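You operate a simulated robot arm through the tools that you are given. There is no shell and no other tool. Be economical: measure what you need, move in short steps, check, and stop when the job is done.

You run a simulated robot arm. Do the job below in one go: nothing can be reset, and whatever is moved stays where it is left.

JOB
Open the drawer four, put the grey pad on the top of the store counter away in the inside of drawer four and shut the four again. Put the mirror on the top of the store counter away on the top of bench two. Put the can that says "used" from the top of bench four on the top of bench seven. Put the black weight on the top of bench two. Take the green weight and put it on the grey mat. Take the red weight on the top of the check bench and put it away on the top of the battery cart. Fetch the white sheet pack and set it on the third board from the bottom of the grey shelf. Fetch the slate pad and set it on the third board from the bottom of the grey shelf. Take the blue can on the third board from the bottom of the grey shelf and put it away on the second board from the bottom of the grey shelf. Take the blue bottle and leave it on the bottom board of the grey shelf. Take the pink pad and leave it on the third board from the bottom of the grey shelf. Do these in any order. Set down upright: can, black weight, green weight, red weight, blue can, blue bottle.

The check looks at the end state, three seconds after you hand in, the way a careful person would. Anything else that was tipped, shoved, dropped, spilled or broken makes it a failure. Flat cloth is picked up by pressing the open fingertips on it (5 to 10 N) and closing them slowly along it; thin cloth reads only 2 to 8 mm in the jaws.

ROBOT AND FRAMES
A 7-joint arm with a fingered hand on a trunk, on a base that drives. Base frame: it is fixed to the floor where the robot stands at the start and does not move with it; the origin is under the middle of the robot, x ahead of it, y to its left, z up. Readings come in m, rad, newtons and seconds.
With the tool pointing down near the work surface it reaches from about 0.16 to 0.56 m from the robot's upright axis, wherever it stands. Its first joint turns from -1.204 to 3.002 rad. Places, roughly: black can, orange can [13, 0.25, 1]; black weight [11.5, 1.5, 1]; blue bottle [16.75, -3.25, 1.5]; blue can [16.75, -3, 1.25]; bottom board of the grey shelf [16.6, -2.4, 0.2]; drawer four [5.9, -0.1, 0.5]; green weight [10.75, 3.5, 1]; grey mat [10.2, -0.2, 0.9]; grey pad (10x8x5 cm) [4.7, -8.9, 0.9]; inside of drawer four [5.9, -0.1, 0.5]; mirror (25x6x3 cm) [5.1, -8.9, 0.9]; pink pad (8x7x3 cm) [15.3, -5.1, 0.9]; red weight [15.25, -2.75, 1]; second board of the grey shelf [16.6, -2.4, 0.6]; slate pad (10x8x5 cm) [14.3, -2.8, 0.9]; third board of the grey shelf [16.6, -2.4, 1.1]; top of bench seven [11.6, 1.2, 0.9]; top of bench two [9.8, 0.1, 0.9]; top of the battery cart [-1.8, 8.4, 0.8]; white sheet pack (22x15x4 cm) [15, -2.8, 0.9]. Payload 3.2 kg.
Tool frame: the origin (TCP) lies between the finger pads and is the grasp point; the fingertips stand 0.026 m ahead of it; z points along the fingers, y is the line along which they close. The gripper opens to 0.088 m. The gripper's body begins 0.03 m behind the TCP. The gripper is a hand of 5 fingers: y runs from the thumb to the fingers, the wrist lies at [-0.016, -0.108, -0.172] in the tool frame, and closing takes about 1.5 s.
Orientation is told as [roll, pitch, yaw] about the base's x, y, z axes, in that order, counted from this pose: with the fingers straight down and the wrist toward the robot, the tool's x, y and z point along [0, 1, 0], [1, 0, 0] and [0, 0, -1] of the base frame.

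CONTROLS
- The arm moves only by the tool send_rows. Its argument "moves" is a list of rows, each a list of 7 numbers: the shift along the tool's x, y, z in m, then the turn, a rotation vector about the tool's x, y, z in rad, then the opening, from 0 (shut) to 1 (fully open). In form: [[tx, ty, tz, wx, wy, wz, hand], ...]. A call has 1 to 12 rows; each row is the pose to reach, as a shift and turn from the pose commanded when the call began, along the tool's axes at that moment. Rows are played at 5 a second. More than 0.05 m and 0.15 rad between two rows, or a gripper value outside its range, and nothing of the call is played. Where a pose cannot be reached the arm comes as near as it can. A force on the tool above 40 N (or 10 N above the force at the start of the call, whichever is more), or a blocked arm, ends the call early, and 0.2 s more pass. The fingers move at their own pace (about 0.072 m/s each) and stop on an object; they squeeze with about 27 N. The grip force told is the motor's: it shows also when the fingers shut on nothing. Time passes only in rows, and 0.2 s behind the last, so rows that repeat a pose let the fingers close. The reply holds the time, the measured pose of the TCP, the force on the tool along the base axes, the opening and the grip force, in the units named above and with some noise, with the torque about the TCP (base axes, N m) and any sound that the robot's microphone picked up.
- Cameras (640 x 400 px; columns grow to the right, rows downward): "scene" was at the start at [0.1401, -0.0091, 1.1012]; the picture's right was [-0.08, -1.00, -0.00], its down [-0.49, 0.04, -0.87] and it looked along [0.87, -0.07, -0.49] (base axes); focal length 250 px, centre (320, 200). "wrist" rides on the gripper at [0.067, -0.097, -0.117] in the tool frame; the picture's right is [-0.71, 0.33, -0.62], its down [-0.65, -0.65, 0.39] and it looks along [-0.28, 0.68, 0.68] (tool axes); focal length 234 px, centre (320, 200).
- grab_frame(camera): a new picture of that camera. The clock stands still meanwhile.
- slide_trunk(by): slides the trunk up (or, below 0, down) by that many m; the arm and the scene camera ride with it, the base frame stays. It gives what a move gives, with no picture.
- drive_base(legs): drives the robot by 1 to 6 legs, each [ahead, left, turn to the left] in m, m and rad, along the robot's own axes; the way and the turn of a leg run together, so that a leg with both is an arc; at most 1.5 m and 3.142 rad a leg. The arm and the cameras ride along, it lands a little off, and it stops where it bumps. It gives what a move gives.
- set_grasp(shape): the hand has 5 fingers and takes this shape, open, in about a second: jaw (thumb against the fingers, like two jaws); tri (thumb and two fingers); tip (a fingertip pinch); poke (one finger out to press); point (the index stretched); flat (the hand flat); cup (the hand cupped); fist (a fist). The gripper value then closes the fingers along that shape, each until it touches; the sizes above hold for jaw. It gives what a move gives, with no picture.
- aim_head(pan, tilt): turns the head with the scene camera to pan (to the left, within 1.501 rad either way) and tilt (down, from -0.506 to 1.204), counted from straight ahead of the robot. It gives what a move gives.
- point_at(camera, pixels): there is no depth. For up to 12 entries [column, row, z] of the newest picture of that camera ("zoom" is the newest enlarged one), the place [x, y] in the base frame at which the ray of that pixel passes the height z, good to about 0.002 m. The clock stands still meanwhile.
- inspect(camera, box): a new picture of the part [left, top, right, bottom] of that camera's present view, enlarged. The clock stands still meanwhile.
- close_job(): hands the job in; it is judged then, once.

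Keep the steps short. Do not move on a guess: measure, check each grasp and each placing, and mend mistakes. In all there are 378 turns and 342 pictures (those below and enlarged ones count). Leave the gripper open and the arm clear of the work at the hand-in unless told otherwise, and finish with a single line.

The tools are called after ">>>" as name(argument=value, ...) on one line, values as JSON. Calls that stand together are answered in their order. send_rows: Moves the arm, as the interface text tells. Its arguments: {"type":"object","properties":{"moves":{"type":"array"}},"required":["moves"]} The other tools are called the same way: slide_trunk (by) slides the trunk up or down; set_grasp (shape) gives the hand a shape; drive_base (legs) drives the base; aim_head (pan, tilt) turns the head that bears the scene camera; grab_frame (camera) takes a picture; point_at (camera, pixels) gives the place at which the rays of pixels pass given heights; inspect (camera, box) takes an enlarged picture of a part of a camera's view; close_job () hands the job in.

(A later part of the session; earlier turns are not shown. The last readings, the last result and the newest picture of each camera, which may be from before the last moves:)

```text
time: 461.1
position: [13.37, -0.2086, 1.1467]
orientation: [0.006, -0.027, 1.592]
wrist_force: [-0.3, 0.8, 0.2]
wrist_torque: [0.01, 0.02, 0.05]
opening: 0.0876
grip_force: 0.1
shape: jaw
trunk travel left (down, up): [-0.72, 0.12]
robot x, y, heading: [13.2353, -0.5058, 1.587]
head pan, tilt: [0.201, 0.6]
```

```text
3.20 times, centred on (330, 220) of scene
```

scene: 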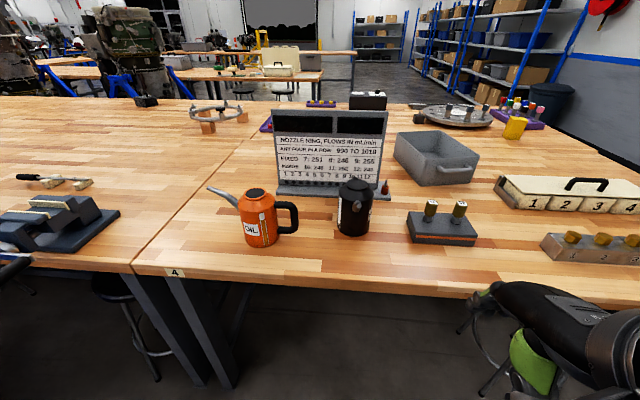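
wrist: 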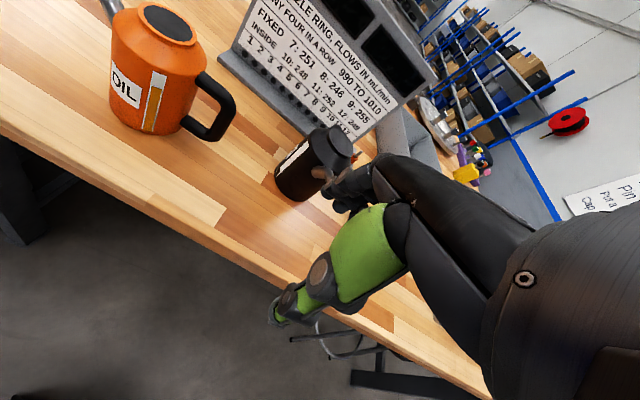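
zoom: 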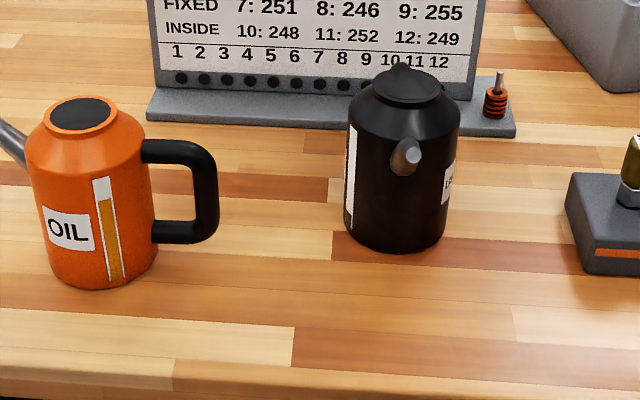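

I measure the black can: base edges, top rim edges.

>>> point_at(camera="scene", pixels=[[339, 227, 0.885], [369, 229, 0.885], [353, 236, 0.885], [345, 184, 1.03], [368, 185, 1.03], [356, 192, 1.03], [356, 180, 1.05], [384, 190, 0.9], [408, 240, 0.885], [240, 240, 0.885]])

>>> inspect(camera="scene", box=[325, 165, 395, 245])

```text
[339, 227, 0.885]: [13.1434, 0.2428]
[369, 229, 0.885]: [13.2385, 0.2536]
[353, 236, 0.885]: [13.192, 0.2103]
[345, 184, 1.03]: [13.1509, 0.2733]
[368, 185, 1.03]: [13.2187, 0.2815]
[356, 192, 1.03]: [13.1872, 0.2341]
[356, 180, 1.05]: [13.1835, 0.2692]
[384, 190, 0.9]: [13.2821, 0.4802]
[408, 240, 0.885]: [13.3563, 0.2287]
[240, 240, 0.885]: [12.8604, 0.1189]
```

```text
5.00 times, centred on (360, 205) of scene
```

zoom: 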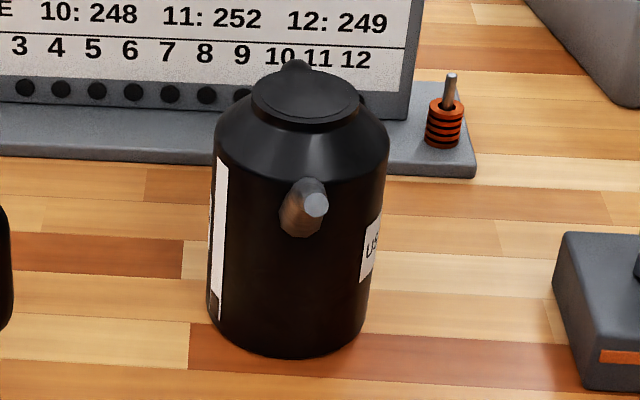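

"US…" confirms it. Body is ~95 mm wide (too wide), the neck ~60 mm, axis ≈(13.19,0.258). I need to come closer: forward 0.2 with care.

>>> drive_base(legs=[[0.12, 0, -0.017], [0.08, 0, 0]])

>>> grab_frame(camera="scene")

```text
time: 463.0
position: [13.3724, -0.0092, 1.1481]
orientation: [0.005, -0.022, 1.574]
wrist_force: [-0.4, 0.4, -1.0]
wrist_torque: [-0.04, 0.0, 0.01]
opening: 0.088
grip_force: 0.0
shape: jaw
trunk travel left (down, up): [-0.72, 0.12]
robot x, y, heading: [13.2353, -0.3047, 1.571]
head pan, tilt: [0.201, 0.6]
```

```text
242 pictures are left
```

scene: 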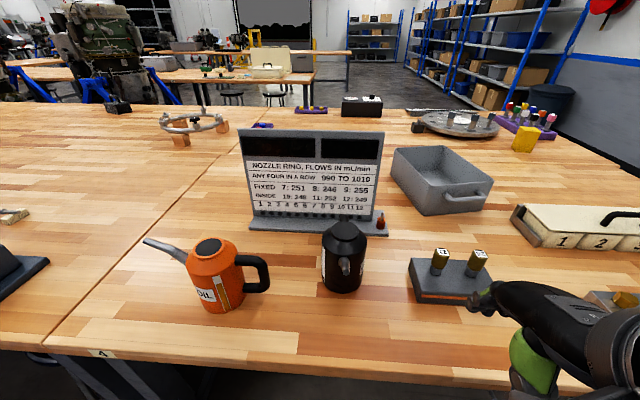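

No bump. I zoom on the can from here and measure the neck.

>>> inspect(camera="scene", box=[305, 210, 385, 300])

>>> point_at(camera="scene", pixels=[[322, 283, 0.885], [361, 284, 0.885], [343, 293, 0.885]])

```text
4.44 times, centred on (345, 255) of scene
```

zoom: 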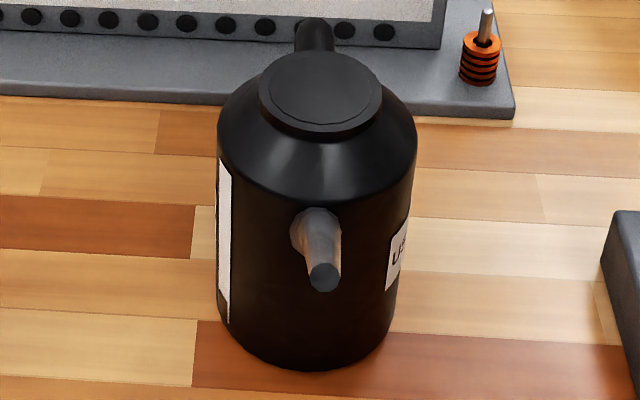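

```text
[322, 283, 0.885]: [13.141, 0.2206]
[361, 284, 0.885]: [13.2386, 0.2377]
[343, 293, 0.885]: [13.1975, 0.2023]
```

>>> point_at(camera="scene", pixels=[[345, 231, 1.0], [345, 231, 1.03], [345, 231, 1.06], [345, 214, 1.0]])

```text
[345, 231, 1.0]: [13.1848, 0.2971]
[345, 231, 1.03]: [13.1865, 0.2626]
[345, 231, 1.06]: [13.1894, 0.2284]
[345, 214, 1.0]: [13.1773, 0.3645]
```

Combining both views: bench top ≈0.90, can axis ≈(13.191,0.239), neck top ≈1.05. I bring the open hand above the neck at z 1.15.

>>> send_rows(moves=[[0.03, 0.03, 0, 0, 0, 0, 1], [0.06, 0.06, 0, 0, 0, 0, 1], [0.09, 0.09, 0, 0, 0, 0, 1], [0.12, 0.12, 0, 0, 0, 0, 1], [0.15, 0.155, 0, 0, 0, 0, 1], [0.181, 0.19, 0, 0, 0, 0, 1], [0.181, 0.22, 0, 0, 0, 0, 1], [0.181, 0.248, 0, 0, 0, 0, 1]])

>>> grab_frame(camera="wrist")

>>> grab_frame(camera="scene")

```text
time: 464.8
position: [13.1901, 0.2383, 1.1516]
orientation: [0.006, -0.022, 1.576]
wrist_force: [0.1, 0.9, -0.4]
wrist_torque: [-0.04, -0.05, 0.01]
opening: 0.0878
grip_force: 0.0
shape: jaw
trunk travel left (down, up): [-0.72, 0.12]
robot x, y, heading: [13.2369, -0.3064, 1.573]
head pan, tilt: [0.201, 0.6]
```

```text
240 pictures are left
```

wrist: 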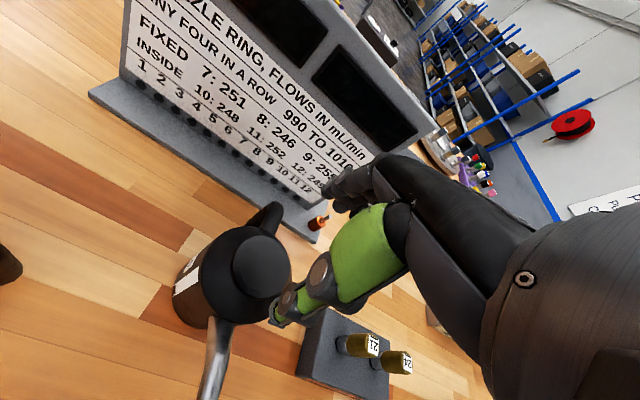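

```text
239 pictures are left
```

scene: 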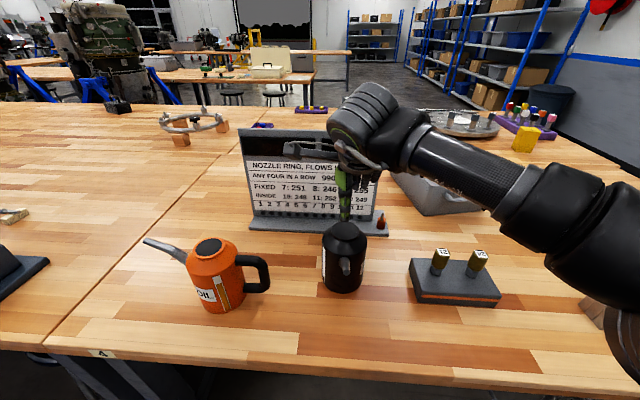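

I check the neck centre with the wrist camera.

>>> point_at(camera="wrist", pixels=[[262, 266, 1.05], [232, 266, 1.05], [291, 268, 1.05], [262, 236, 1.05], [262, 298, 1.05], [262, 266, 1.04]])

>>> inspect(camera="wrist", box=[160, 190, 320, 350])

```text
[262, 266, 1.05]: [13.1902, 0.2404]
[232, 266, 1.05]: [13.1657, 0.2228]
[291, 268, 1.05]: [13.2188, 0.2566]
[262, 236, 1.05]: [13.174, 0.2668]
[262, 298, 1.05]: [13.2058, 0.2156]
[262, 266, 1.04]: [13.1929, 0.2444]
```

```text
2.50 times, centred on (240, 270) of wrist
```

zoom: 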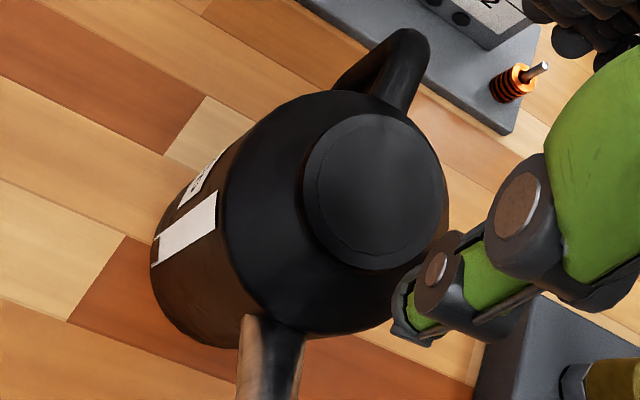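

Neck centre matches the TCP, diameter ≈62 mm. I lower to z 1.068 and close on the collar.

>>> send_rows(moves=[[0, 0, 0.03, 0, 0, 0, 1], [0, 0, 0.06, 0, 0, 0, 1], [0, 0, 0.083, 0, 0, 0, 1], [0, 0, 0.083, 0, 0, 0, 0.8], [0, 0, 0.083, 0, 0, 0, 0], [0, 0, 0.083, 0, 0, 0, 0], [0, 0, 0.083, 0, 0, 0, 0], [0, 0, 0.083, 0, 0, 0, 0]])

>>> grab_frame(camera="wrist")

>>> inspect(camera="scene", box=[290, 160, 410, 300])

```text
time: 466.6
position: [13.1904, 0.2357, 1.0724]
orientation: [0.006, -0.029, 1.574]
wrist_force: [-1.1, -1.3, 13.3]
wrist_torque: [-0.02, -0.15, 0.03]
opening: 0.0105
grip_force: 26.8
shape: jaw
trunk travel left (down, up): [-0.72, 0.12]
robot x, y, heading: [13.2345, -0.3107, 1.571]
head pan, tilt: [0.201, 0.6]
```

```text
237 pictures are left
```

wrist: 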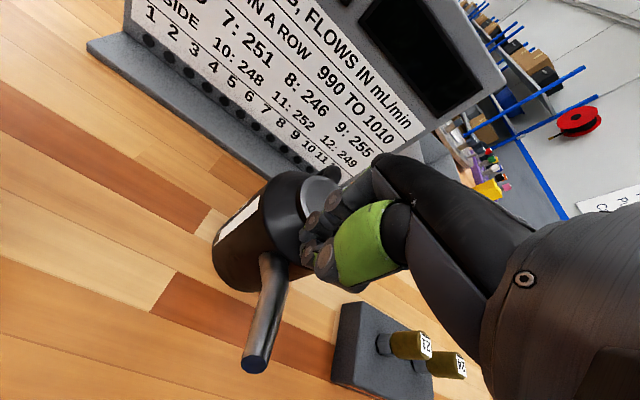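

```text
2.86 times, centred on (350, 230) of scene
```

zoom: 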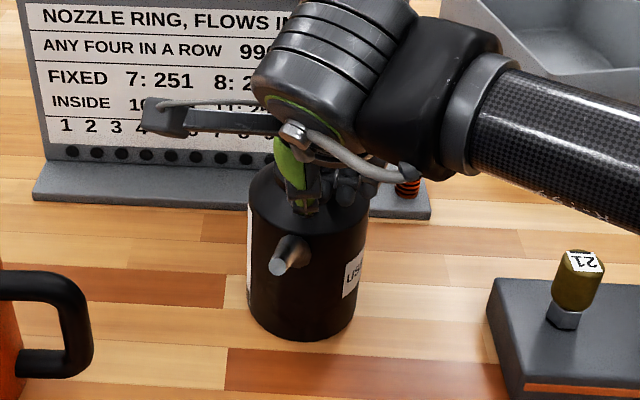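

The fingers slid over the lid (opening 10 mm). I raise, reopen and go lower, to z≈1.056.

>>> send_rows(moves=[[0, 0, -0.02, 0, 0, 0, 0], [0, 0, -0.03, 0, 0, 0, 1], [0, 0, -0.03, 0, 0, 0, 1], [0, 0, -0.03, 0, 0, 0, 1], [0, 0, -0.03, 0, 0, 0, 1], [0, 0.004, -0.01, 0, 0, 0, 1], [0, 0.004, 0.005, 0, 0, 0, 1], [0, 0.004, 0.012, 0, 0, 0, 1], [0, 0.004, 0.017, 0, 0, 0, 1]])

>>> grab_frame(camera="wrist")

```text
time: 468.6
position: [13.1895, 0.2442, 1.0697]
orientation: [0.016, -0.058, 1.577]
wrist_force: [2.1, -3.0, 23.8]
wrist_torque: [1.42, -0.3, -0.1]
opening: 0.0881
grip_force: 0.0
shape: jaw
trunk travel left (down, up): [-0.72, 0.12]
robot x, y, heading: [13.2321, -0.3066, 1.569]
head pan, tilt: [0.201, 0.6]
stopped in row 9: the force on the tool passed its limit (the readings are from after the stop); the commanded pose is now the measured one
```

```text
235 pictures are left
```

wrist: 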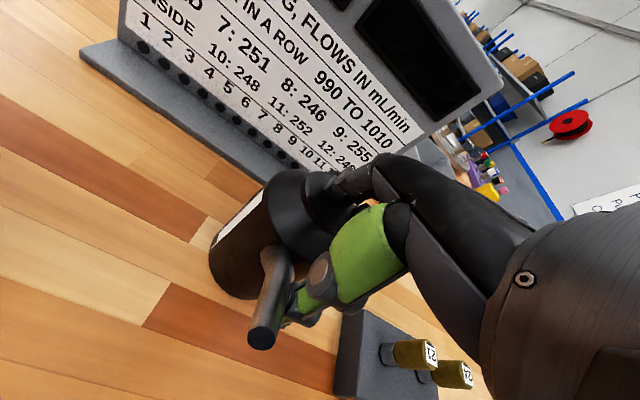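

Torque shows the fingers sit on the can's handle at the back. I lift and turn the hand ~1.1 rad so the fingers miss handle and spout.

>>> send_rows(moves=[[0, -0.004, -0.04, 0, 0, 0, 1], [0, -0.004, -0.08, 0, 0, 0, 1], [0, -0.004, -0.08, 0, 0, 0.15, 1], [0, -0.004, -0.08, 0, 0, 0.3, 1], [0, -0.004, -0.08, 0, 0, 0.45, 1], [0, -0.004, -0.08, 0, 0, 0.6, 1], [0, -0.004, -0.08, 0, 0, 0.75, 1], [0, -0.004, -0.08, 0, 0, 0.9, 1], [0, -0.004, -0.08, 0, 0, 1.05, 1], [0, -0.004, -0.08, 0, 0, 1.15, 1]])

>>> grab_frame(camera="wrist")

>>> grab_frame(camera="scene")

```text
time: 470.8
position: [13.1891, 0.2371, 1.1401]
orientation: [0.041, -0.009, 0.423]
wrist_force: [-0.2, -0.1, -0.1]
wrist_torque: [0.0, 0.04, -0.02]
opening: 0.0879
grip_force: 0.1
shape: jaw
trunk travel left (down, up): [-0.72, 0.12]
robot x, y, heading: [13.2364, -0.3072, 1.574]
head pan, tilt: [0.201, 0.6]
```

```text
234 pictures are left
```

wrist: 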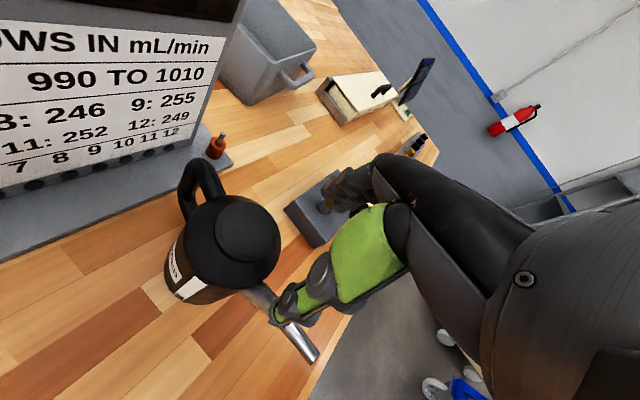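

```text
233 pictures are left
```

scene: 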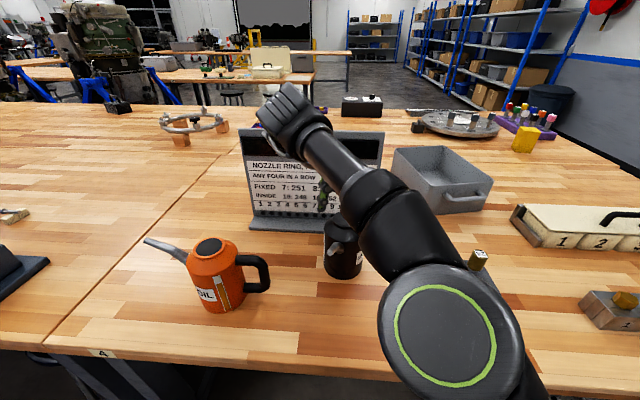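

Reached. The can turned slightly; I re‑measure neck centre in the wrist picture at (248,228).

>>> inspect(camera="wrist", box=[150, 150, 340, 330])

>>> point_at(camera="wrist", pixels=[[248, 228, 1.047], [216, 226, 1.047], [280, 230, 1.047], [248, 197, 1.047], [248, 260, 1.047], [200, 165, 1.04], [290, 320, 1.0]])

```text
2.22 times, centred on (245, 240) of wrist
```

zoom: 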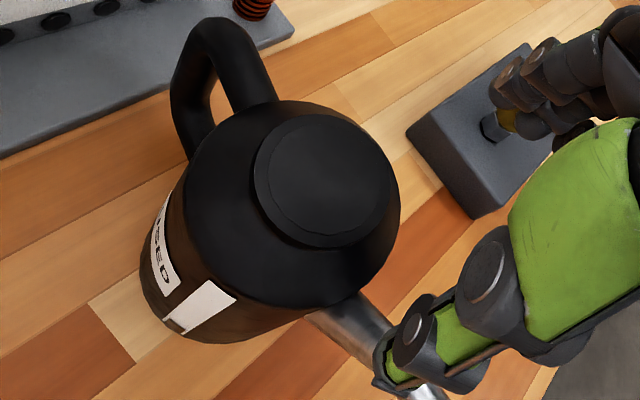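

```text
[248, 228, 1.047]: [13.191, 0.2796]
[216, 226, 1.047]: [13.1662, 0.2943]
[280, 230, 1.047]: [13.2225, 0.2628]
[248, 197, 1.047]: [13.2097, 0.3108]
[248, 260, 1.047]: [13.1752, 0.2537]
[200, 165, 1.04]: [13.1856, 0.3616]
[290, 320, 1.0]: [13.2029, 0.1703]
```

The can was pushed back ~4 cm (still upright); axis now ≈(13.191,0.277). I drive forward 0.04 m, which carries the hand right over it.

>>> drive_base(legs=[[0.04, 0, 0]])

>>> grab_frame(camera="wrist")

>>> point_at(camera="wrist", pixels=[[268, 262, 1.047], [268, 255, 1.047], [268, 270, 1.047]])

```text
time: 471.7
position: [13.1895, 0.2757, 1.1421]
orientation: [0.043, -0.006, 0.425]
wrist_force: [-0.3, 0.4, 0.5]
wrist_torque: [0.01, 0.0, 0.01]
opening: 0.0878
grip_force: 0.1
shape: jaw
trunk travel left (down, up): [-0.72, 0.12]
robot x, y, heading: [13.2337, -0.2683, 1.575]
head pan, tilt: [0.201, 0.6]
```

```text
231 pictures are left
```

wrist: 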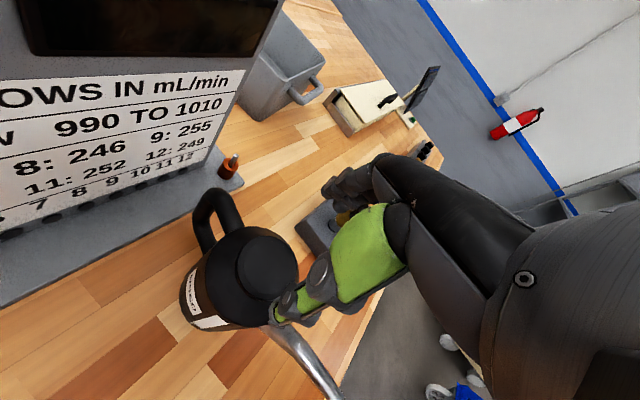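

```text
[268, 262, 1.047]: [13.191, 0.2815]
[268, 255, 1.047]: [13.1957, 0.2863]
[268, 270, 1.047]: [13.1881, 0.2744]
```

Centred within 3 mm. I lower slowly to z≈1.058.

>>> send_rows(moves=[[0, 0, 0.03, 0, 0, 0, 1], [0, 0, 0.06, 0, 0, 0, 1], [0, 0, 0.072, 0, 0, 0, 1], [0, 0, 0.078, 0, 0, 0, 1], [0, 0, 0.083, 0, 0, 0, 1]])

>>> grab_frame(camera="wrist")

```text
time: 472.9
position: [13.1886, 0.2752, 1.0644]
orientation: [0.057, -0.008, 0.426]
wrist_force: [-3.4, -0.6, 36.2]
wrist_torque: [-0.98, 2.4, -0.09]
opening: 0.088
grip_force: 0.0
shape: jaw
trunk travel left (down, up): [-0.72, 0.12]
robot x, y, heading: [13.2372, -0.2692, 1.572]
head pan, tilt: [0.201, 0.6]
```

```text
230 pictures are left
```

wrist: 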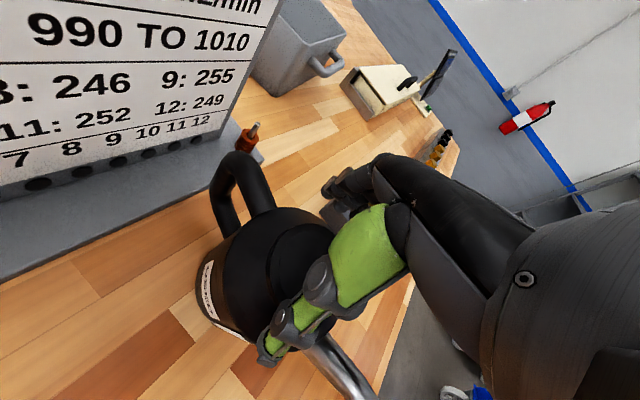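

36 N on the thumb side: it touches the shoulder. I ease up 5 mm and close from here.

>>> send_rows(moves=[[0, 0, -0.006, 0, 0, 0, 1], [0, 0, -0.006, 0, 0, 0, 0.8], [0, 0, -0.006, 0, 0, 0, 0.6], [0, 0, -0.006, 0, 0, 0, 0.4], [0, 0, -0.006, 0, 0, 0, 0], [0, 0, -0.006, 0, 0, 0, 0], [0, 0, -0.006, 0, 0, 0, 0], [0, 0, -0.006, 0, 0, 0, 0]])

>>> grab_frame(camera="wrist")

```text
time: 474.7
position: [13.1906, 0.2755, 1.0704]
orientation: [0.055, -0.012, 0.424]
wrist_force: [-0.9, 2.2, 40.2]
wrist_torque: [-0.79, 2.12, -0.11]
opening: 0.0778
grip_force: 26.9
shape: jaw
trunk travel left (down, up): [-0.72, 0.12]
robot x, y, heading: [13.2394, -0.2679, 1.567]
head pan, tilt: [0.201, 0.6]
```

```text
229 pictures are left
```

wrist: 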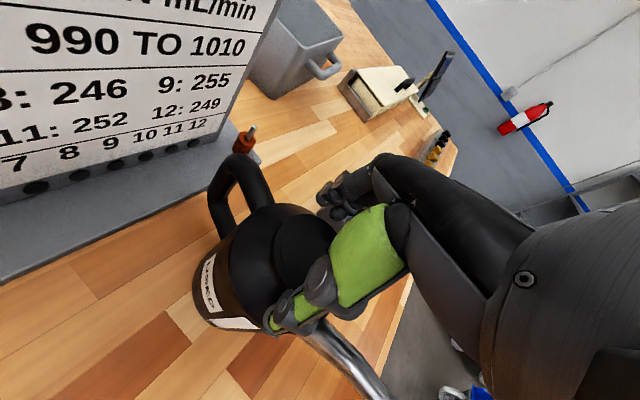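

Opening 78 mm: on the cone. I raise in 3 mm steps so the fingers slide up to the collar, watching the opening.

>>> send_rows(moves=[[0, 0, -0.003, 0, 0, 0, 0], [0, 0, -0.006, 0, 0, 0, 0], [0, 0, -0.009, 0, 0, 0, 0]])

>>> send_rows(moves=[[0, 0, -0.003, 0, 0, 0, 0], [0, 0, -0.006, 0, 0, 0, 0]])

>>> grab_frame(camera="wrist")

```text
time: 475.5
position: [13.1877, 0.2775, 1.072]
orientation: [0.039, -0.006, 0.428]
wrist_force: [-1.9, -0.2, 8.3]
wrist_torque: [-0.36, 0.88, -0.08]
opening: 0.0773
grip_force: 26.9
shape: jaw
trunk travel left (down, up): [-0.72, 0.12]
robot x, y, heading: [13.2355, -0.2693, 1.571]
head pan, tilt: [0.201, 0.6]
```

```text
time: 476.1
position: [13.1905, 0.2791, 1.0806]
orientation: [0.043, -0.007, 0.425]
wrist_force: [3.4, 3.0, 10.1]
wrist_torque: [0.01, 0.0, 0.01]
opening: 0.0449
grip_force: 26.9
shape: jaw
trunk travel left (down, up): [-0.72, 0.12]
robot x, y, heading: [13.2357, -0.2672, 1.572]
head pan, tilt: [0.201, 0.6]
```

```text
228 pictures are left
```

wrist: 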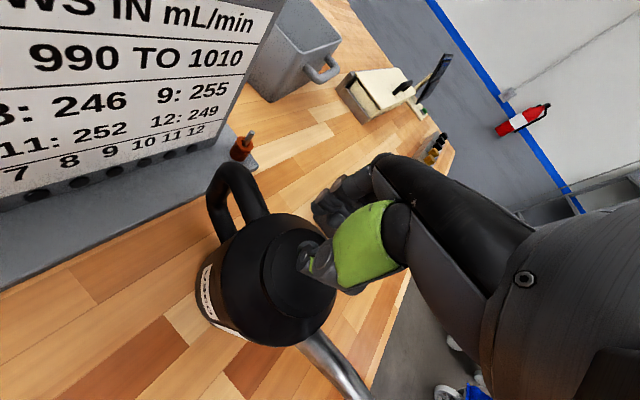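

The smooth neck won't hold, so I'll use the handle. First I press lightly on the lid and drag the can ~9 cm toward me, away from the board.

>>> send_rows(moves=[[0, 0, -0.02, 0, 0, 0, 0], [0, 0, -0.02, 0, 0, 0, 0], [0, 0, -0.02, 0, 0, 0, 0], [0, 0, 0.0, 0, 0, 0, 0], [0, 0, 0.007, 0, 0, 0, 0], [0, 0, 0.011, 0, 0, 0, 0]])

>>> send_rows(moves=[[-0.009, -0.004, 0, 0, 0, 0, 0], [-0.018, -0.008, 0, 0, 0, 0, 0], [-0.027, -0.012, 0, 0, 0, 0, 0], [-0.036, -0.016, 0, 0, 0, 0, 0], [-0.045, -0.02, 0, 0, 0, 0, 0], [-0.054, -0.024, 0, 0, 0, 0, 0]])

>>> grab_frame(camera="wrist")

>>> grab_frame(camera="scene")

```text
time: 477.5
position: [13.1899, 0.2764, 1.0754]
orientation: [0.053, -0.013, 0.423]
wrist_force: [-0.2, 4.9, 31.1]
wrist_torque: [0.19, -1.08, 0.12]
opening: 0.0391
grip_force: 26.9
shape: jaw
trunk travel left (down, up): [-0.72, 0.12]
robot x, y, heading: [13.2361, -0.2706, 1.571]
head pan, tilt: [0.201, 0.6]
```

```text
time: 478.0
position: [13.1903, 0.2693, 1.076]
orientation: [0.062, -0.018, 0.42]
wrist_force: [0.5, 0.6, 15.9]
wrist_torque: [0.07, -0.55, 0.03]
opening: 0.0387
grip_force: 26.9
shape: jaw
trunk travel left (down, up): [-0.72, 0.12]
robot x, y, heading: [13.2381, -0.2689, 1.573]
head pan, tilt: [0.201, 0.6]
stopped in row 2: the force on the tool passed its limit (the readings are from after the stop); the commanded pose is now the measured one
```

```text
227 pictures are left
```

wrist: 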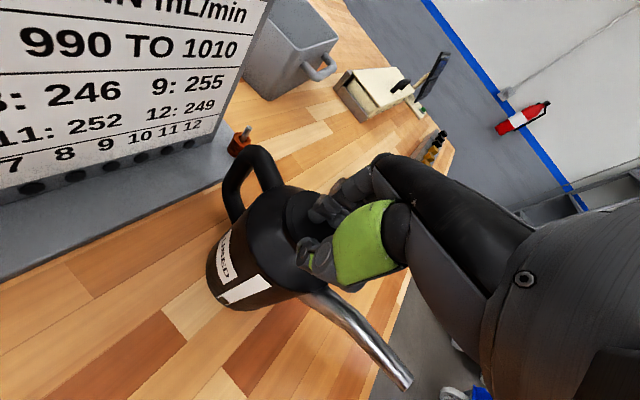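

```text
226 pictures are left
```

scene: 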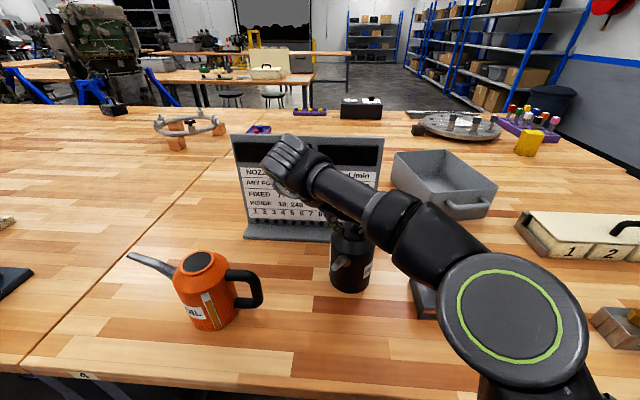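

Force is down to 16 N. I continue dragging in small rows.

>>> send_rows(moves=[[-0.009, -0.004, 0, 0, 0, 0, 0], [-0.018, -0.008, 0, 0, 0, 0, 0], [-0.027, -0.012, 0, 0, 0, 0, 0], [-0.036, -0.016, 0, 0, 0, 0, 0], [-0.045, -0.02, 0, 0, 0, 0, 0], [-0.054, -0.024, 0, 0, 0, 0, 0]])

>>> grab_frame(camera="wrist")

```text
time: 478.8
position: [13.1905, 0.2477, 1.0761]
orientation: [0.074, -0.025, 0.417]
wrist_force: [0.4, 2.2, 13.1]
wrist_torque: [0.14, -0.51, 0.05]
opening: 0.039
grip_force: 26.7
shape: jaw
trunk travel left (down, up): [-0.72, 0.12]
robot x, y, heading: [13.2357, -0.2686, 1.569]
head pan, tilt: [0.201, 0.6]
stopped in row 3: the force on the tool passed its limit (the readings are from after the stop); the commanded pose is now the measured one
```

```text
225 pictures are left
```

wrist: 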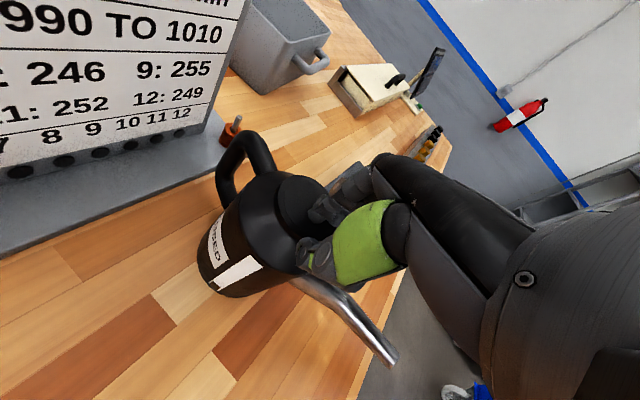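

The can barely follows. The handle now points ~110°, nearly matching the hand's closing direction, so I'll grip the handle directly. I raise, open and drive 0.06 closer.

>>> send_rows(moves=[[0, 0, -0.02, 0, 0, 0, 0], [0, 0, -0.05, 0, 0, 0, 1], [0, 0, -0.08, 0, 0, 0, 1], [0, 0, -0.08, 0, 0, 0, 1], [0, 0, -0.08, 0, 0, 0, 1]])

>>> drive_base(legs=[[0.05, 0, 0]])

>>> grab_frame(camera="wrist")

>>> point_at(camera="wrist", pixels=[[250, 225, 1.047]])

```text
time: 480.0
position: [13.1897, 0.2392, 1.1559]
orientation: [0.072, -0.022, 0.42]
wrist_force: [0.7, -0.5, 0.3]
wrist_torque: [0.0, 0.0, 0.02]
opening: 0.0879
grip_force: 0.1
shape: jaw
trunk travel left (down, up): [-0.72, 0.12]
robot x, y, heading: [13.2352, -0.2685, 1.569]
head pan, tilt: [0.201, 0.6]
```

```text
time: 480.9
position: [13.1912, 0.2904, 1.155]
orientation: [0.071, -0.021, 0.418]
wrist_force: [0.6, 0.3, 0.2]
wrist_torque: [-0.03, 0.0, -0.01]
opening: 0.088
grip_force: 0.0
shape: jaw
trunk travel left (down, up): [-0.72, 0.12]
robot x, y, heading: [13.2316, -0.221, 1.572]
head pan, tilt: [0.201, 0.6]
```

```text
224 pictures are left
```

wrist: 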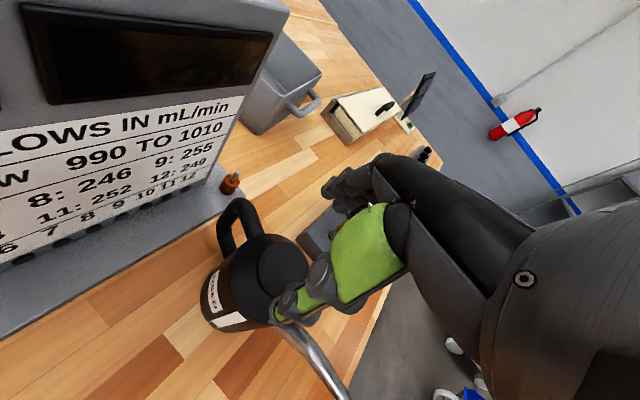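

```text
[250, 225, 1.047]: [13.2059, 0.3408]
```

>>> point_at(camera="wrist", pixels=[[283, 262, 1.047], [261, 231, 1.045], [240, 202, 1.045], [225, 215, 1.045], [220, 205, 1.045], [228, 255, 1.0], [236, 190, 0.9], [215, 200, 0.92]])

>>> inspect(camera="wrist", box=[190, 170, 320, 340])

```text
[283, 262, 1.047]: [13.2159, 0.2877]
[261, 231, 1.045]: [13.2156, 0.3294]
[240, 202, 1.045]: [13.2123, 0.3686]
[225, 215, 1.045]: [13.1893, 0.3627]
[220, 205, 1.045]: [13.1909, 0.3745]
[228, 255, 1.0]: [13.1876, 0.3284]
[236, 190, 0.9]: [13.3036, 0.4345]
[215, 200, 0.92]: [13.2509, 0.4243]
```

```text
2.35 times, centred on (255, 255) of wrist
```

zoom: 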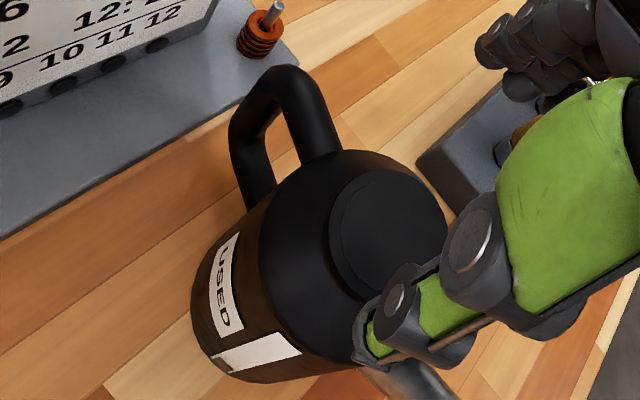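

>>> point_at(camera="wrist", pixels=[[283, 272, 1.047], [256, 232, 1.02], [247, 218, 1.02], [236, 203, 1.02], [229, 208, 1.02], [224, 225, 0.98], [231, 250, 0.95]])

```text
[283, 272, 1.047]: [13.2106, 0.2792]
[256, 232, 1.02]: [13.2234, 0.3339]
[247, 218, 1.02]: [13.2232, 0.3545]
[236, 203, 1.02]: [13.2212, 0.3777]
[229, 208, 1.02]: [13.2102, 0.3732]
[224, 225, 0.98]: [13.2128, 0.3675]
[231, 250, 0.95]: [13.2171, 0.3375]
```

Axis (13.21,0.279); handle runs along +y at x≈13.217, outer end y≈0.375. I drive 3 cm closer, and place the hand over the handle with yaw ≈−0.07.

>>> drive_base(legs=[[0.03, 0, 0]])

>>> send_rows(moves=[[0.006, 0.01, 0, 0, 0, 0.12, 1], [0.012, 0.02, 0, 0, 0, 0.24, 1], [0.018, 0.03, 0, 0, 0, 0.36, 1], [0.024, 0.039, 0, 0, 0, 0.49, 1]])

>>> grab_frame(camera="wrist")

>>> grab_frame(camera="scene")

```text
time: 481.7
position: [13.19, 0.3186, 1.1569]
orientation: [0.072, -0.024, 0.419]
wrist_force: [0.1, -0.3, 0.1]
wrist_torque: [-0.03, -0.03, -0.06]
opening: 0.0875
grip_force: 0.1
shape: jaw
trunk travel left (down, up): [-0.72, 0.12]
robot x, y, heading: [13.2382, -0.1889, 1.573]
head pan, tilt: [0.201, 0.6]
```

```text
time: 482.7
position: [13.2507, 0.3305, 1.1438]
orientation: [0.061, 0.059, -0.117]
wrist_force: [0.2, 0.6, -1.1]
wrist_torque: [-0.01, 0.04, 0.02]
opening: 0.0877
grip_force: 0.1
shape: jaw
out of reach, approached as far as the arm can: row 3, 4
trunk travel left (down, up): [-0.72, 0.12]
robot x, y, heading: [13.2356, -0.1909, 1.573]
head pan, tilt: [0.201, 0.6]
```

```text
222 pictures are left
```

wrist: 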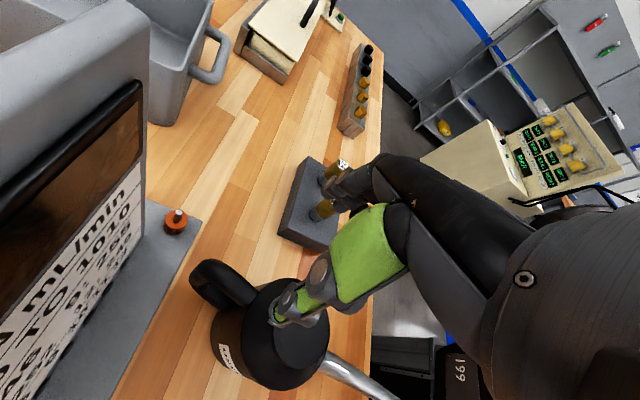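

```text
221 pictures are left
```

scene: 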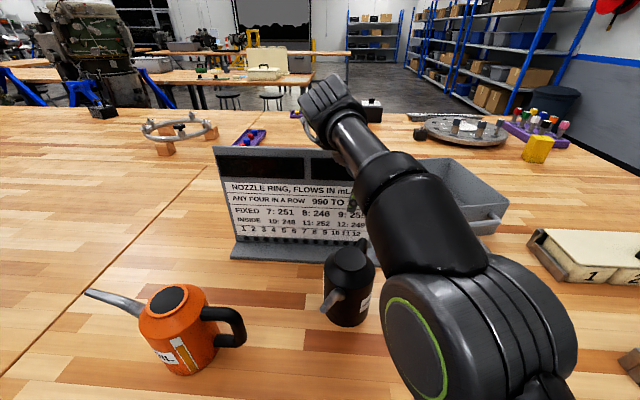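

Reach is limiting at this yaw. I shift the base 0.09 left and 0.03 forward.

>>> drive_base(legs=[[0, 0.09, 0], [0.03, 0, 0]])

>>> grab_frame(camera="wrist")

```text
time: 484.2
position: [13.1621, 0.3589, 1.1451]
orientation: [0.06, 0.06, -0.114]
wrist_force: [0.3, 0.3, 0.2]
wrist_torque: [0.05, -0.01, 0.04]
opening: 0.0878
grip_force: 0.2
shape: jaw
trunk travel left (down, up): [-0.72, 0.12]
robot x, y, heading: [13.1455, -0.1622, 1.576]
head pan, tilt: [0.201, 0.6]
```

```text
220 pictures are left
```

wrist: 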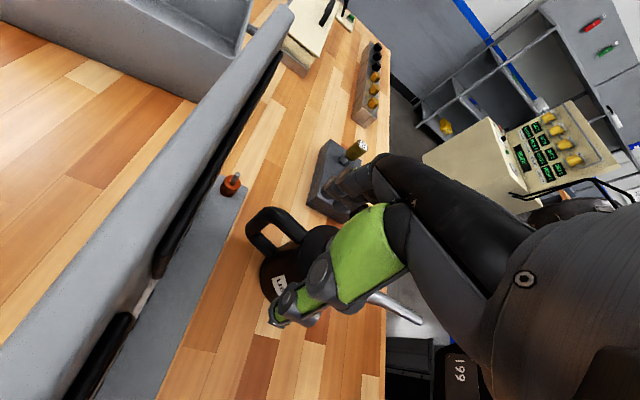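

Now TCP (13.162,0.359). I move 56 mm to the right (+x) over the handle.

>>> send_rows(moves=[[0, 0.028, 0, 0, 0, 0, 1], [0, 0.056, 0, 0, 0, 0, 1]])

>>> grab_frame(camera="wrist")

```text
time: 484.9
position: [13.2193, 0.3533, 1.1407]
orientation: [0.062, 0.06, -0.111]
wrist_force: [0.3, 0.2, 0.0]
wrist_torque: [-0.02, 0.04, -0.01]
opening: 0.088
grip_force: 0.0
shape: jaw
trunk travel left (down, up): [-0.72, 0.12]
robot x, y, heading: [13.1489, -0.1624, 1.569]
head pan, tilt: [0.201, 0.6]
```

```text
219 pictures are left
```

wrist: 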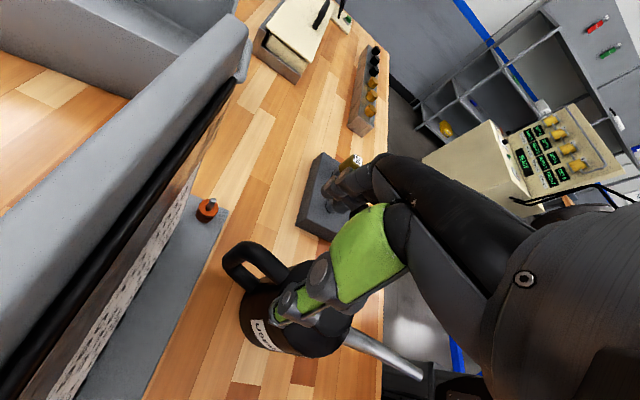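

>>> point_at(camera="wrist", pixels=[[285, 272, 1.02], [272, 260, 1.02], [255, 247, 1.02], [315, 293, 1.047]])

>>> inspect(camera="wrist", box=[210, 220, 380, 370])

```text
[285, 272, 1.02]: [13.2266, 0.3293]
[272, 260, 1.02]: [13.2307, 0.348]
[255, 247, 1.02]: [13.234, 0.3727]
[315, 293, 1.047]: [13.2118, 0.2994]
```

```text
2.67 times, centred on (295, 295) of wrist
```

zoom: 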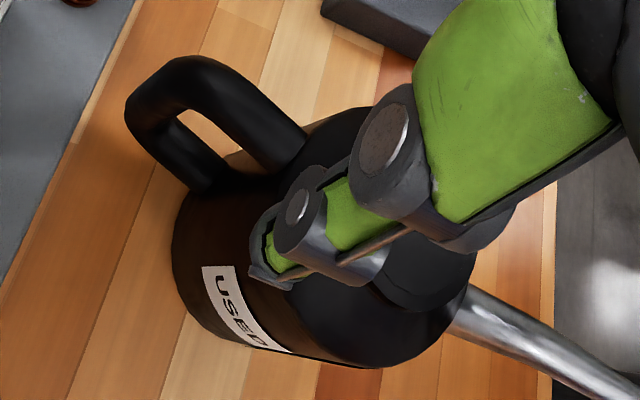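

I shift 9 mm and lower to z≈1.02 in steps.

>>> send_rows(moves=[[0, 0.009, 0.03, 0, 0, 0, 1], [0, 0.009, 0.07, 0, 0, 0, 1], [0, 0.009, 0.1, 0, 0, 0, 1], [0, 0.009, 0.118, 0, 0, 0, 1]])

>>> grab_frame(camera="wrist")

```text
time: 485.9
position: [13.2213, 0.3597, 1.0244]
orientation: [0.063, 0.063, -0.113]
wrist_force: [3.9, -2.6, 8.2]
wrist_torque: [0.2, 0.32, 0.37]
opening: 0.088
grip_force: 0.0
shape: jaw
trunk travel left (down, up): [-0.72, 0.12]
robot x, y, heading: [13.1439, -0.158, 1.575]
head pan, tilt: [0.201, 0.6]
```

```text
217 pictures are left
```

wrist: 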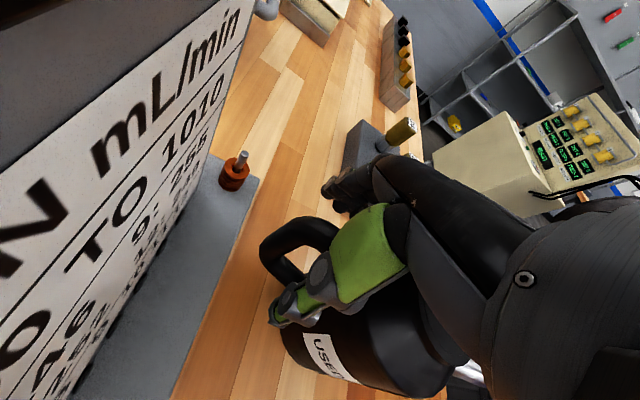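

Slight contact (8 N); handle sits between thumb and fingers. I close.

>>> send_rows(moves=[[0, 0, -0.002, 0, 0, 0, 0.8], [0, 0, -0.002, 0, 0, 0, 0.6], [0, 0, -0.002, 0, 0, 0, 0.3], [0, 0, -0.002, 0, 0, 0, 0], [0, 0, -0.002, 0, 0, 0, 0], [0, 0, -0.002, 0, 0, 0, 0], [0, 0, -0.002, 0, 0, 0, 0]])

>>> grab_frame(camera="wrist")

>>> grab_frame(camera="scene")

```text
time: 487.4
position: [13.2208, 0.3604, 1.0241]
orientation: [0.062, 0.06, -0.111]
wrist_force: [-0.1, -3.7, -1.8]
wrist_torque: [0.37, -0.08, 0.23]
opening: 0.0104
grip_force: 26.8
shape: jaw
trunk travel left (down, up): [-0.72, 0.12]
robot x, y, heading: [13.1447, -0.1609, 1.564]
head pan, tilt: [0.201, 0.6]
```

```text
216 pictures are left
```

wrist: 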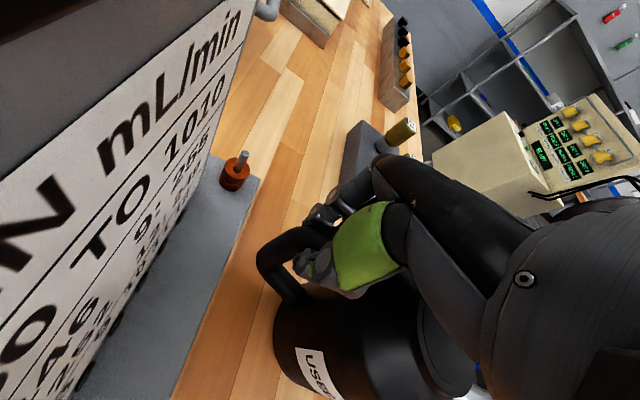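

```text
215 pictures are left
```

scene: 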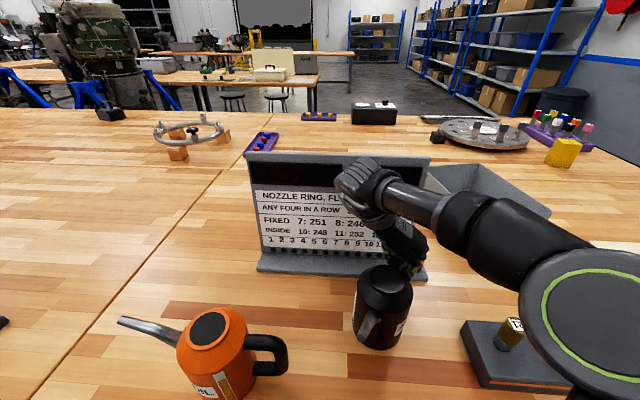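

Opening 10 mm on the handle. I test‑lift 25 mm slowly.

>>> send_rows(moves=[[0, 0, -0.008, 0, 0, 0, 0], [0, 0, -0.016, 0, 0, 0, 0], [0, 0, -0.025, 0, 0, 0, 0], [0, 0, -0.03, 0, 0, 0, 0]])

>>> grab_frame(camera="scene")

>>> grab_frame(camera="wrist")

```text
time: 488.4
position: [13.2222, 0.3583, 1.0534]
orientation: [0.061, 0.059, -0.113]
wrist_force: [0.1, -1.9, -3.8]
wrist_torque: [0.43, -0.13, 0.25]
opening: 0.0105
grip_force: 26.8
shape: jaw
trunk travel left (down, up): [-0.72, 0.12]
robot x, y, heading: [13.147, -0.1595, 1.574]
head pan, tilt: [0.201, 0.6]
```

```text
214 pictures are left
```

scene: 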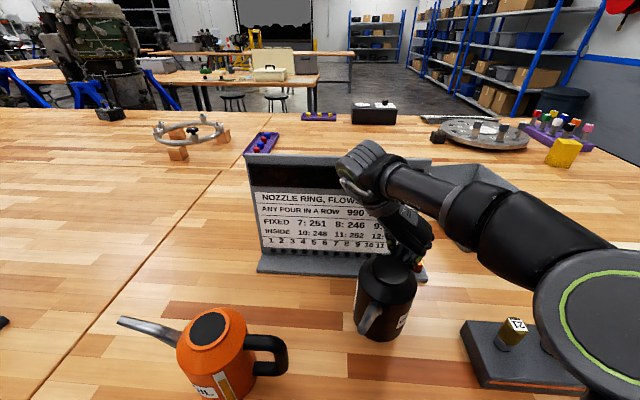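

```text
213 pictures are left
```

wrist: 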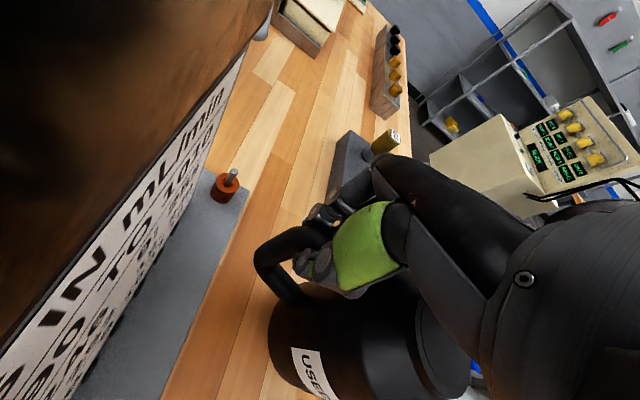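

The can hangs securely from its handle (~4 N). I raise the trunk, back away and look east for a way to the north side.

>>> slide_trunk(by=0.1)

>>> drive_base(legs=[[-0.4, 0, 0]])

>>> aim_head(pan=-0.9, tilt=0.4)

>>> grab_frame(camera="scene")

```text
time: 489.8
position: [13.2228, 0.3591, 1.1545]
orientation: [0.062, 0.059, -0.113]
wrist_force: [0.2, 1.0, -1.2]
wrist_torque: [0.15, -0.08, 0.01]
opening: 0.0103
grip_force: 26.8
shape: jaw
trunk travel left (down, up): [-0.82, 0.02]
robot x, y, heading: [13.1443, -0.1609, 1.571]
head pan, tilt: [0.201, 0.6]
```

```text
time: 492.3
position: [13.2227, -0.0435, 1.1544]
orientation: [0.06, 0.058, -0.113]
wrist_force: [0.7, -0.7, -1.7]
wrist_torque: [0.19, -0.09, -0.01]
opening: 0.0103
grip_force: 26.9
shape: jaw
trunk travel left (down, up): [-0.82, 0.02]
robot x, y, heading: [13.14, -0.5592, 1.567]
head pan, tilt: [0.201, 0.6]
```

```text
time: 493.6
position: [13.2229, -0.0431, 1.1547]
orientation: [0.063, 0.062, -0.114]
wrist_force: [-0.3, -0.3, -2.8]
wrist_torque: [0.18, -0.09, 0.0]
opening: 0.0107
grip_force: 26.9
shape: jaw
trunk travel left (down, up): [-0.82, 0.02]
robot x, y, heading: [13.143, -0.5646, 1.569]
head pan, tilt: [-0.901, 0.4]
```

```text
212 pictures are left
```

scene: 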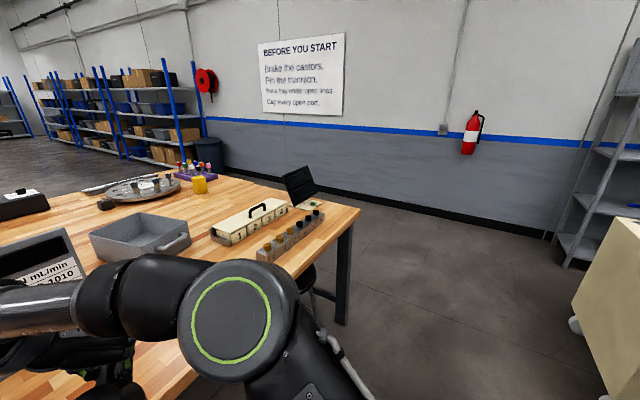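

The east aisle is open. I measure the corner, cream box and the north corner of the bench.

>>> point_at(camera="scene", pixels=[[343, 322, 0], [360, 212, 0.9], [575, 330, 0], [570, 295, 0.1], [225, 175, 0.9], [440, 215, 0], [210, 190, 0.9], [560, 240, 0]])

>>> grab_frame(camera="wrist")

```text
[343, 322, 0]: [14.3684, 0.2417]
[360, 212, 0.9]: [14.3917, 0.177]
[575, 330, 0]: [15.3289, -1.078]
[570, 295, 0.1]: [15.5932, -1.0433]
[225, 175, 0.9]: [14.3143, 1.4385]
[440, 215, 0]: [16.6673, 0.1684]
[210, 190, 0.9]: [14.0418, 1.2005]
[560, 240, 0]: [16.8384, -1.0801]
```

```text
211 pictures are left
```

wrist: 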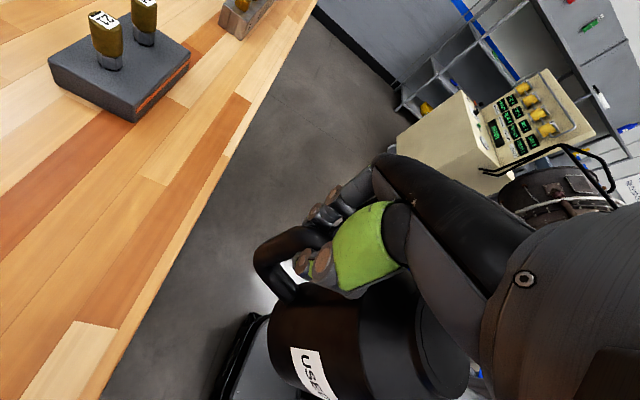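

I strafe east along y≈−0.56, then north past the bench end.

>>> drive_base(legs=[[0, -1.0, 0], [0, -0.85, 0], [1.4, 0, 0], [1.4, 0, 0]])

>>> aim_head(pan=1.2, tilt=0.3)

>>> grab_frame(camera="scene")

```text
time: 516.0
position: [15.0884, 2.7679, 1.1543]
orientation: [0.063, 0.058, -0.133]
wrist_force: [-0.1, -0.5, -2.1]
wrist_torque: [0.16, -0.05, 0.01]
opening: 0.0105
grip_force: 26.9
shape: jaw
trunk travel left (down, up): [-0.82, 0.02]
robot x, y, heading: [15.0017, 2.2465, 1.553]
head pan, tilt: [-0.901, 0.4]
```

```text
time: 518.0
position: [15.0897, 2.7665, 1.1539]
orientation: [0.062, 0.059, -0.133]
wrist_force: [0.8, -0.4, -2.4]
wrist_torque: [0.18, -0.07, 0.0]
opening: 0.0104
grip_force: 27.0
shape: jaw
trunk travel left (down, up): [-0.82, 0.02]
robot x, y, heading: [14.9978, 2.2503, 1.548]
head pan, tilt: [1.201, 0.3]
```

```text
210 pictures are left
```

scene: 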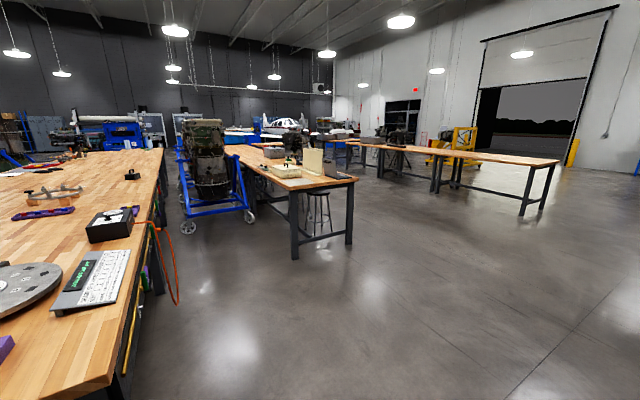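

I measure the north edge, the engine stand and the northern bench.

>>> point_at(camera="scene", pixels=[[109, 385, 0.9], [163, 150, 0.9], [188, 230, 0], [250, 215, 0], [293, 258, 0], [350, 243, 0], [290, 183, 0.9], [358, 178, 0.9], [240, 150, 0.9], [160, 175, 0.9], [185, 210, 0]])

>>> inspect(camera="scene", box=[40, 110, 300, 270])

```text
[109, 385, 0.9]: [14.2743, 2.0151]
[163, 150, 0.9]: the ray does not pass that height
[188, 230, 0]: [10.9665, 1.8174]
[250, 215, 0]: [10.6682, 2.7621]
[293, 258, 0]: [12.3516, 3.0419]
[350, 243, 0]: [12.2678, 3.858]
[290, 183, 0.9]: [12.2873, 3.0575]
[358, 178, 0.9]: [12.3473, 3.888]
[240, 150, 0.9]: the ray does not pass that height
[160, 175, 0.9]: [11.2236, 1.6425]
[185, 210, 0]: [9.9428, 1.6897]
```

```text
2.46 times, centred on (170, 190) of scene
```

zoom: 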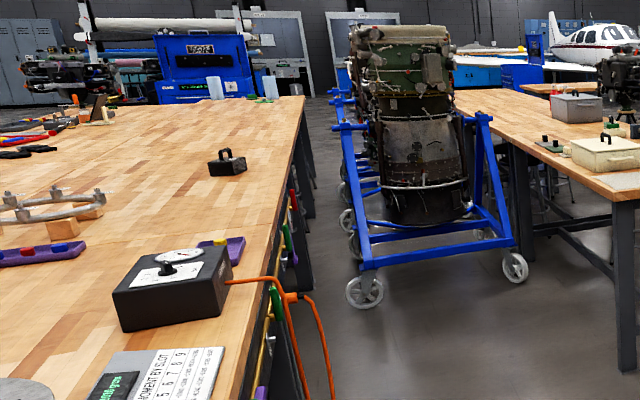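

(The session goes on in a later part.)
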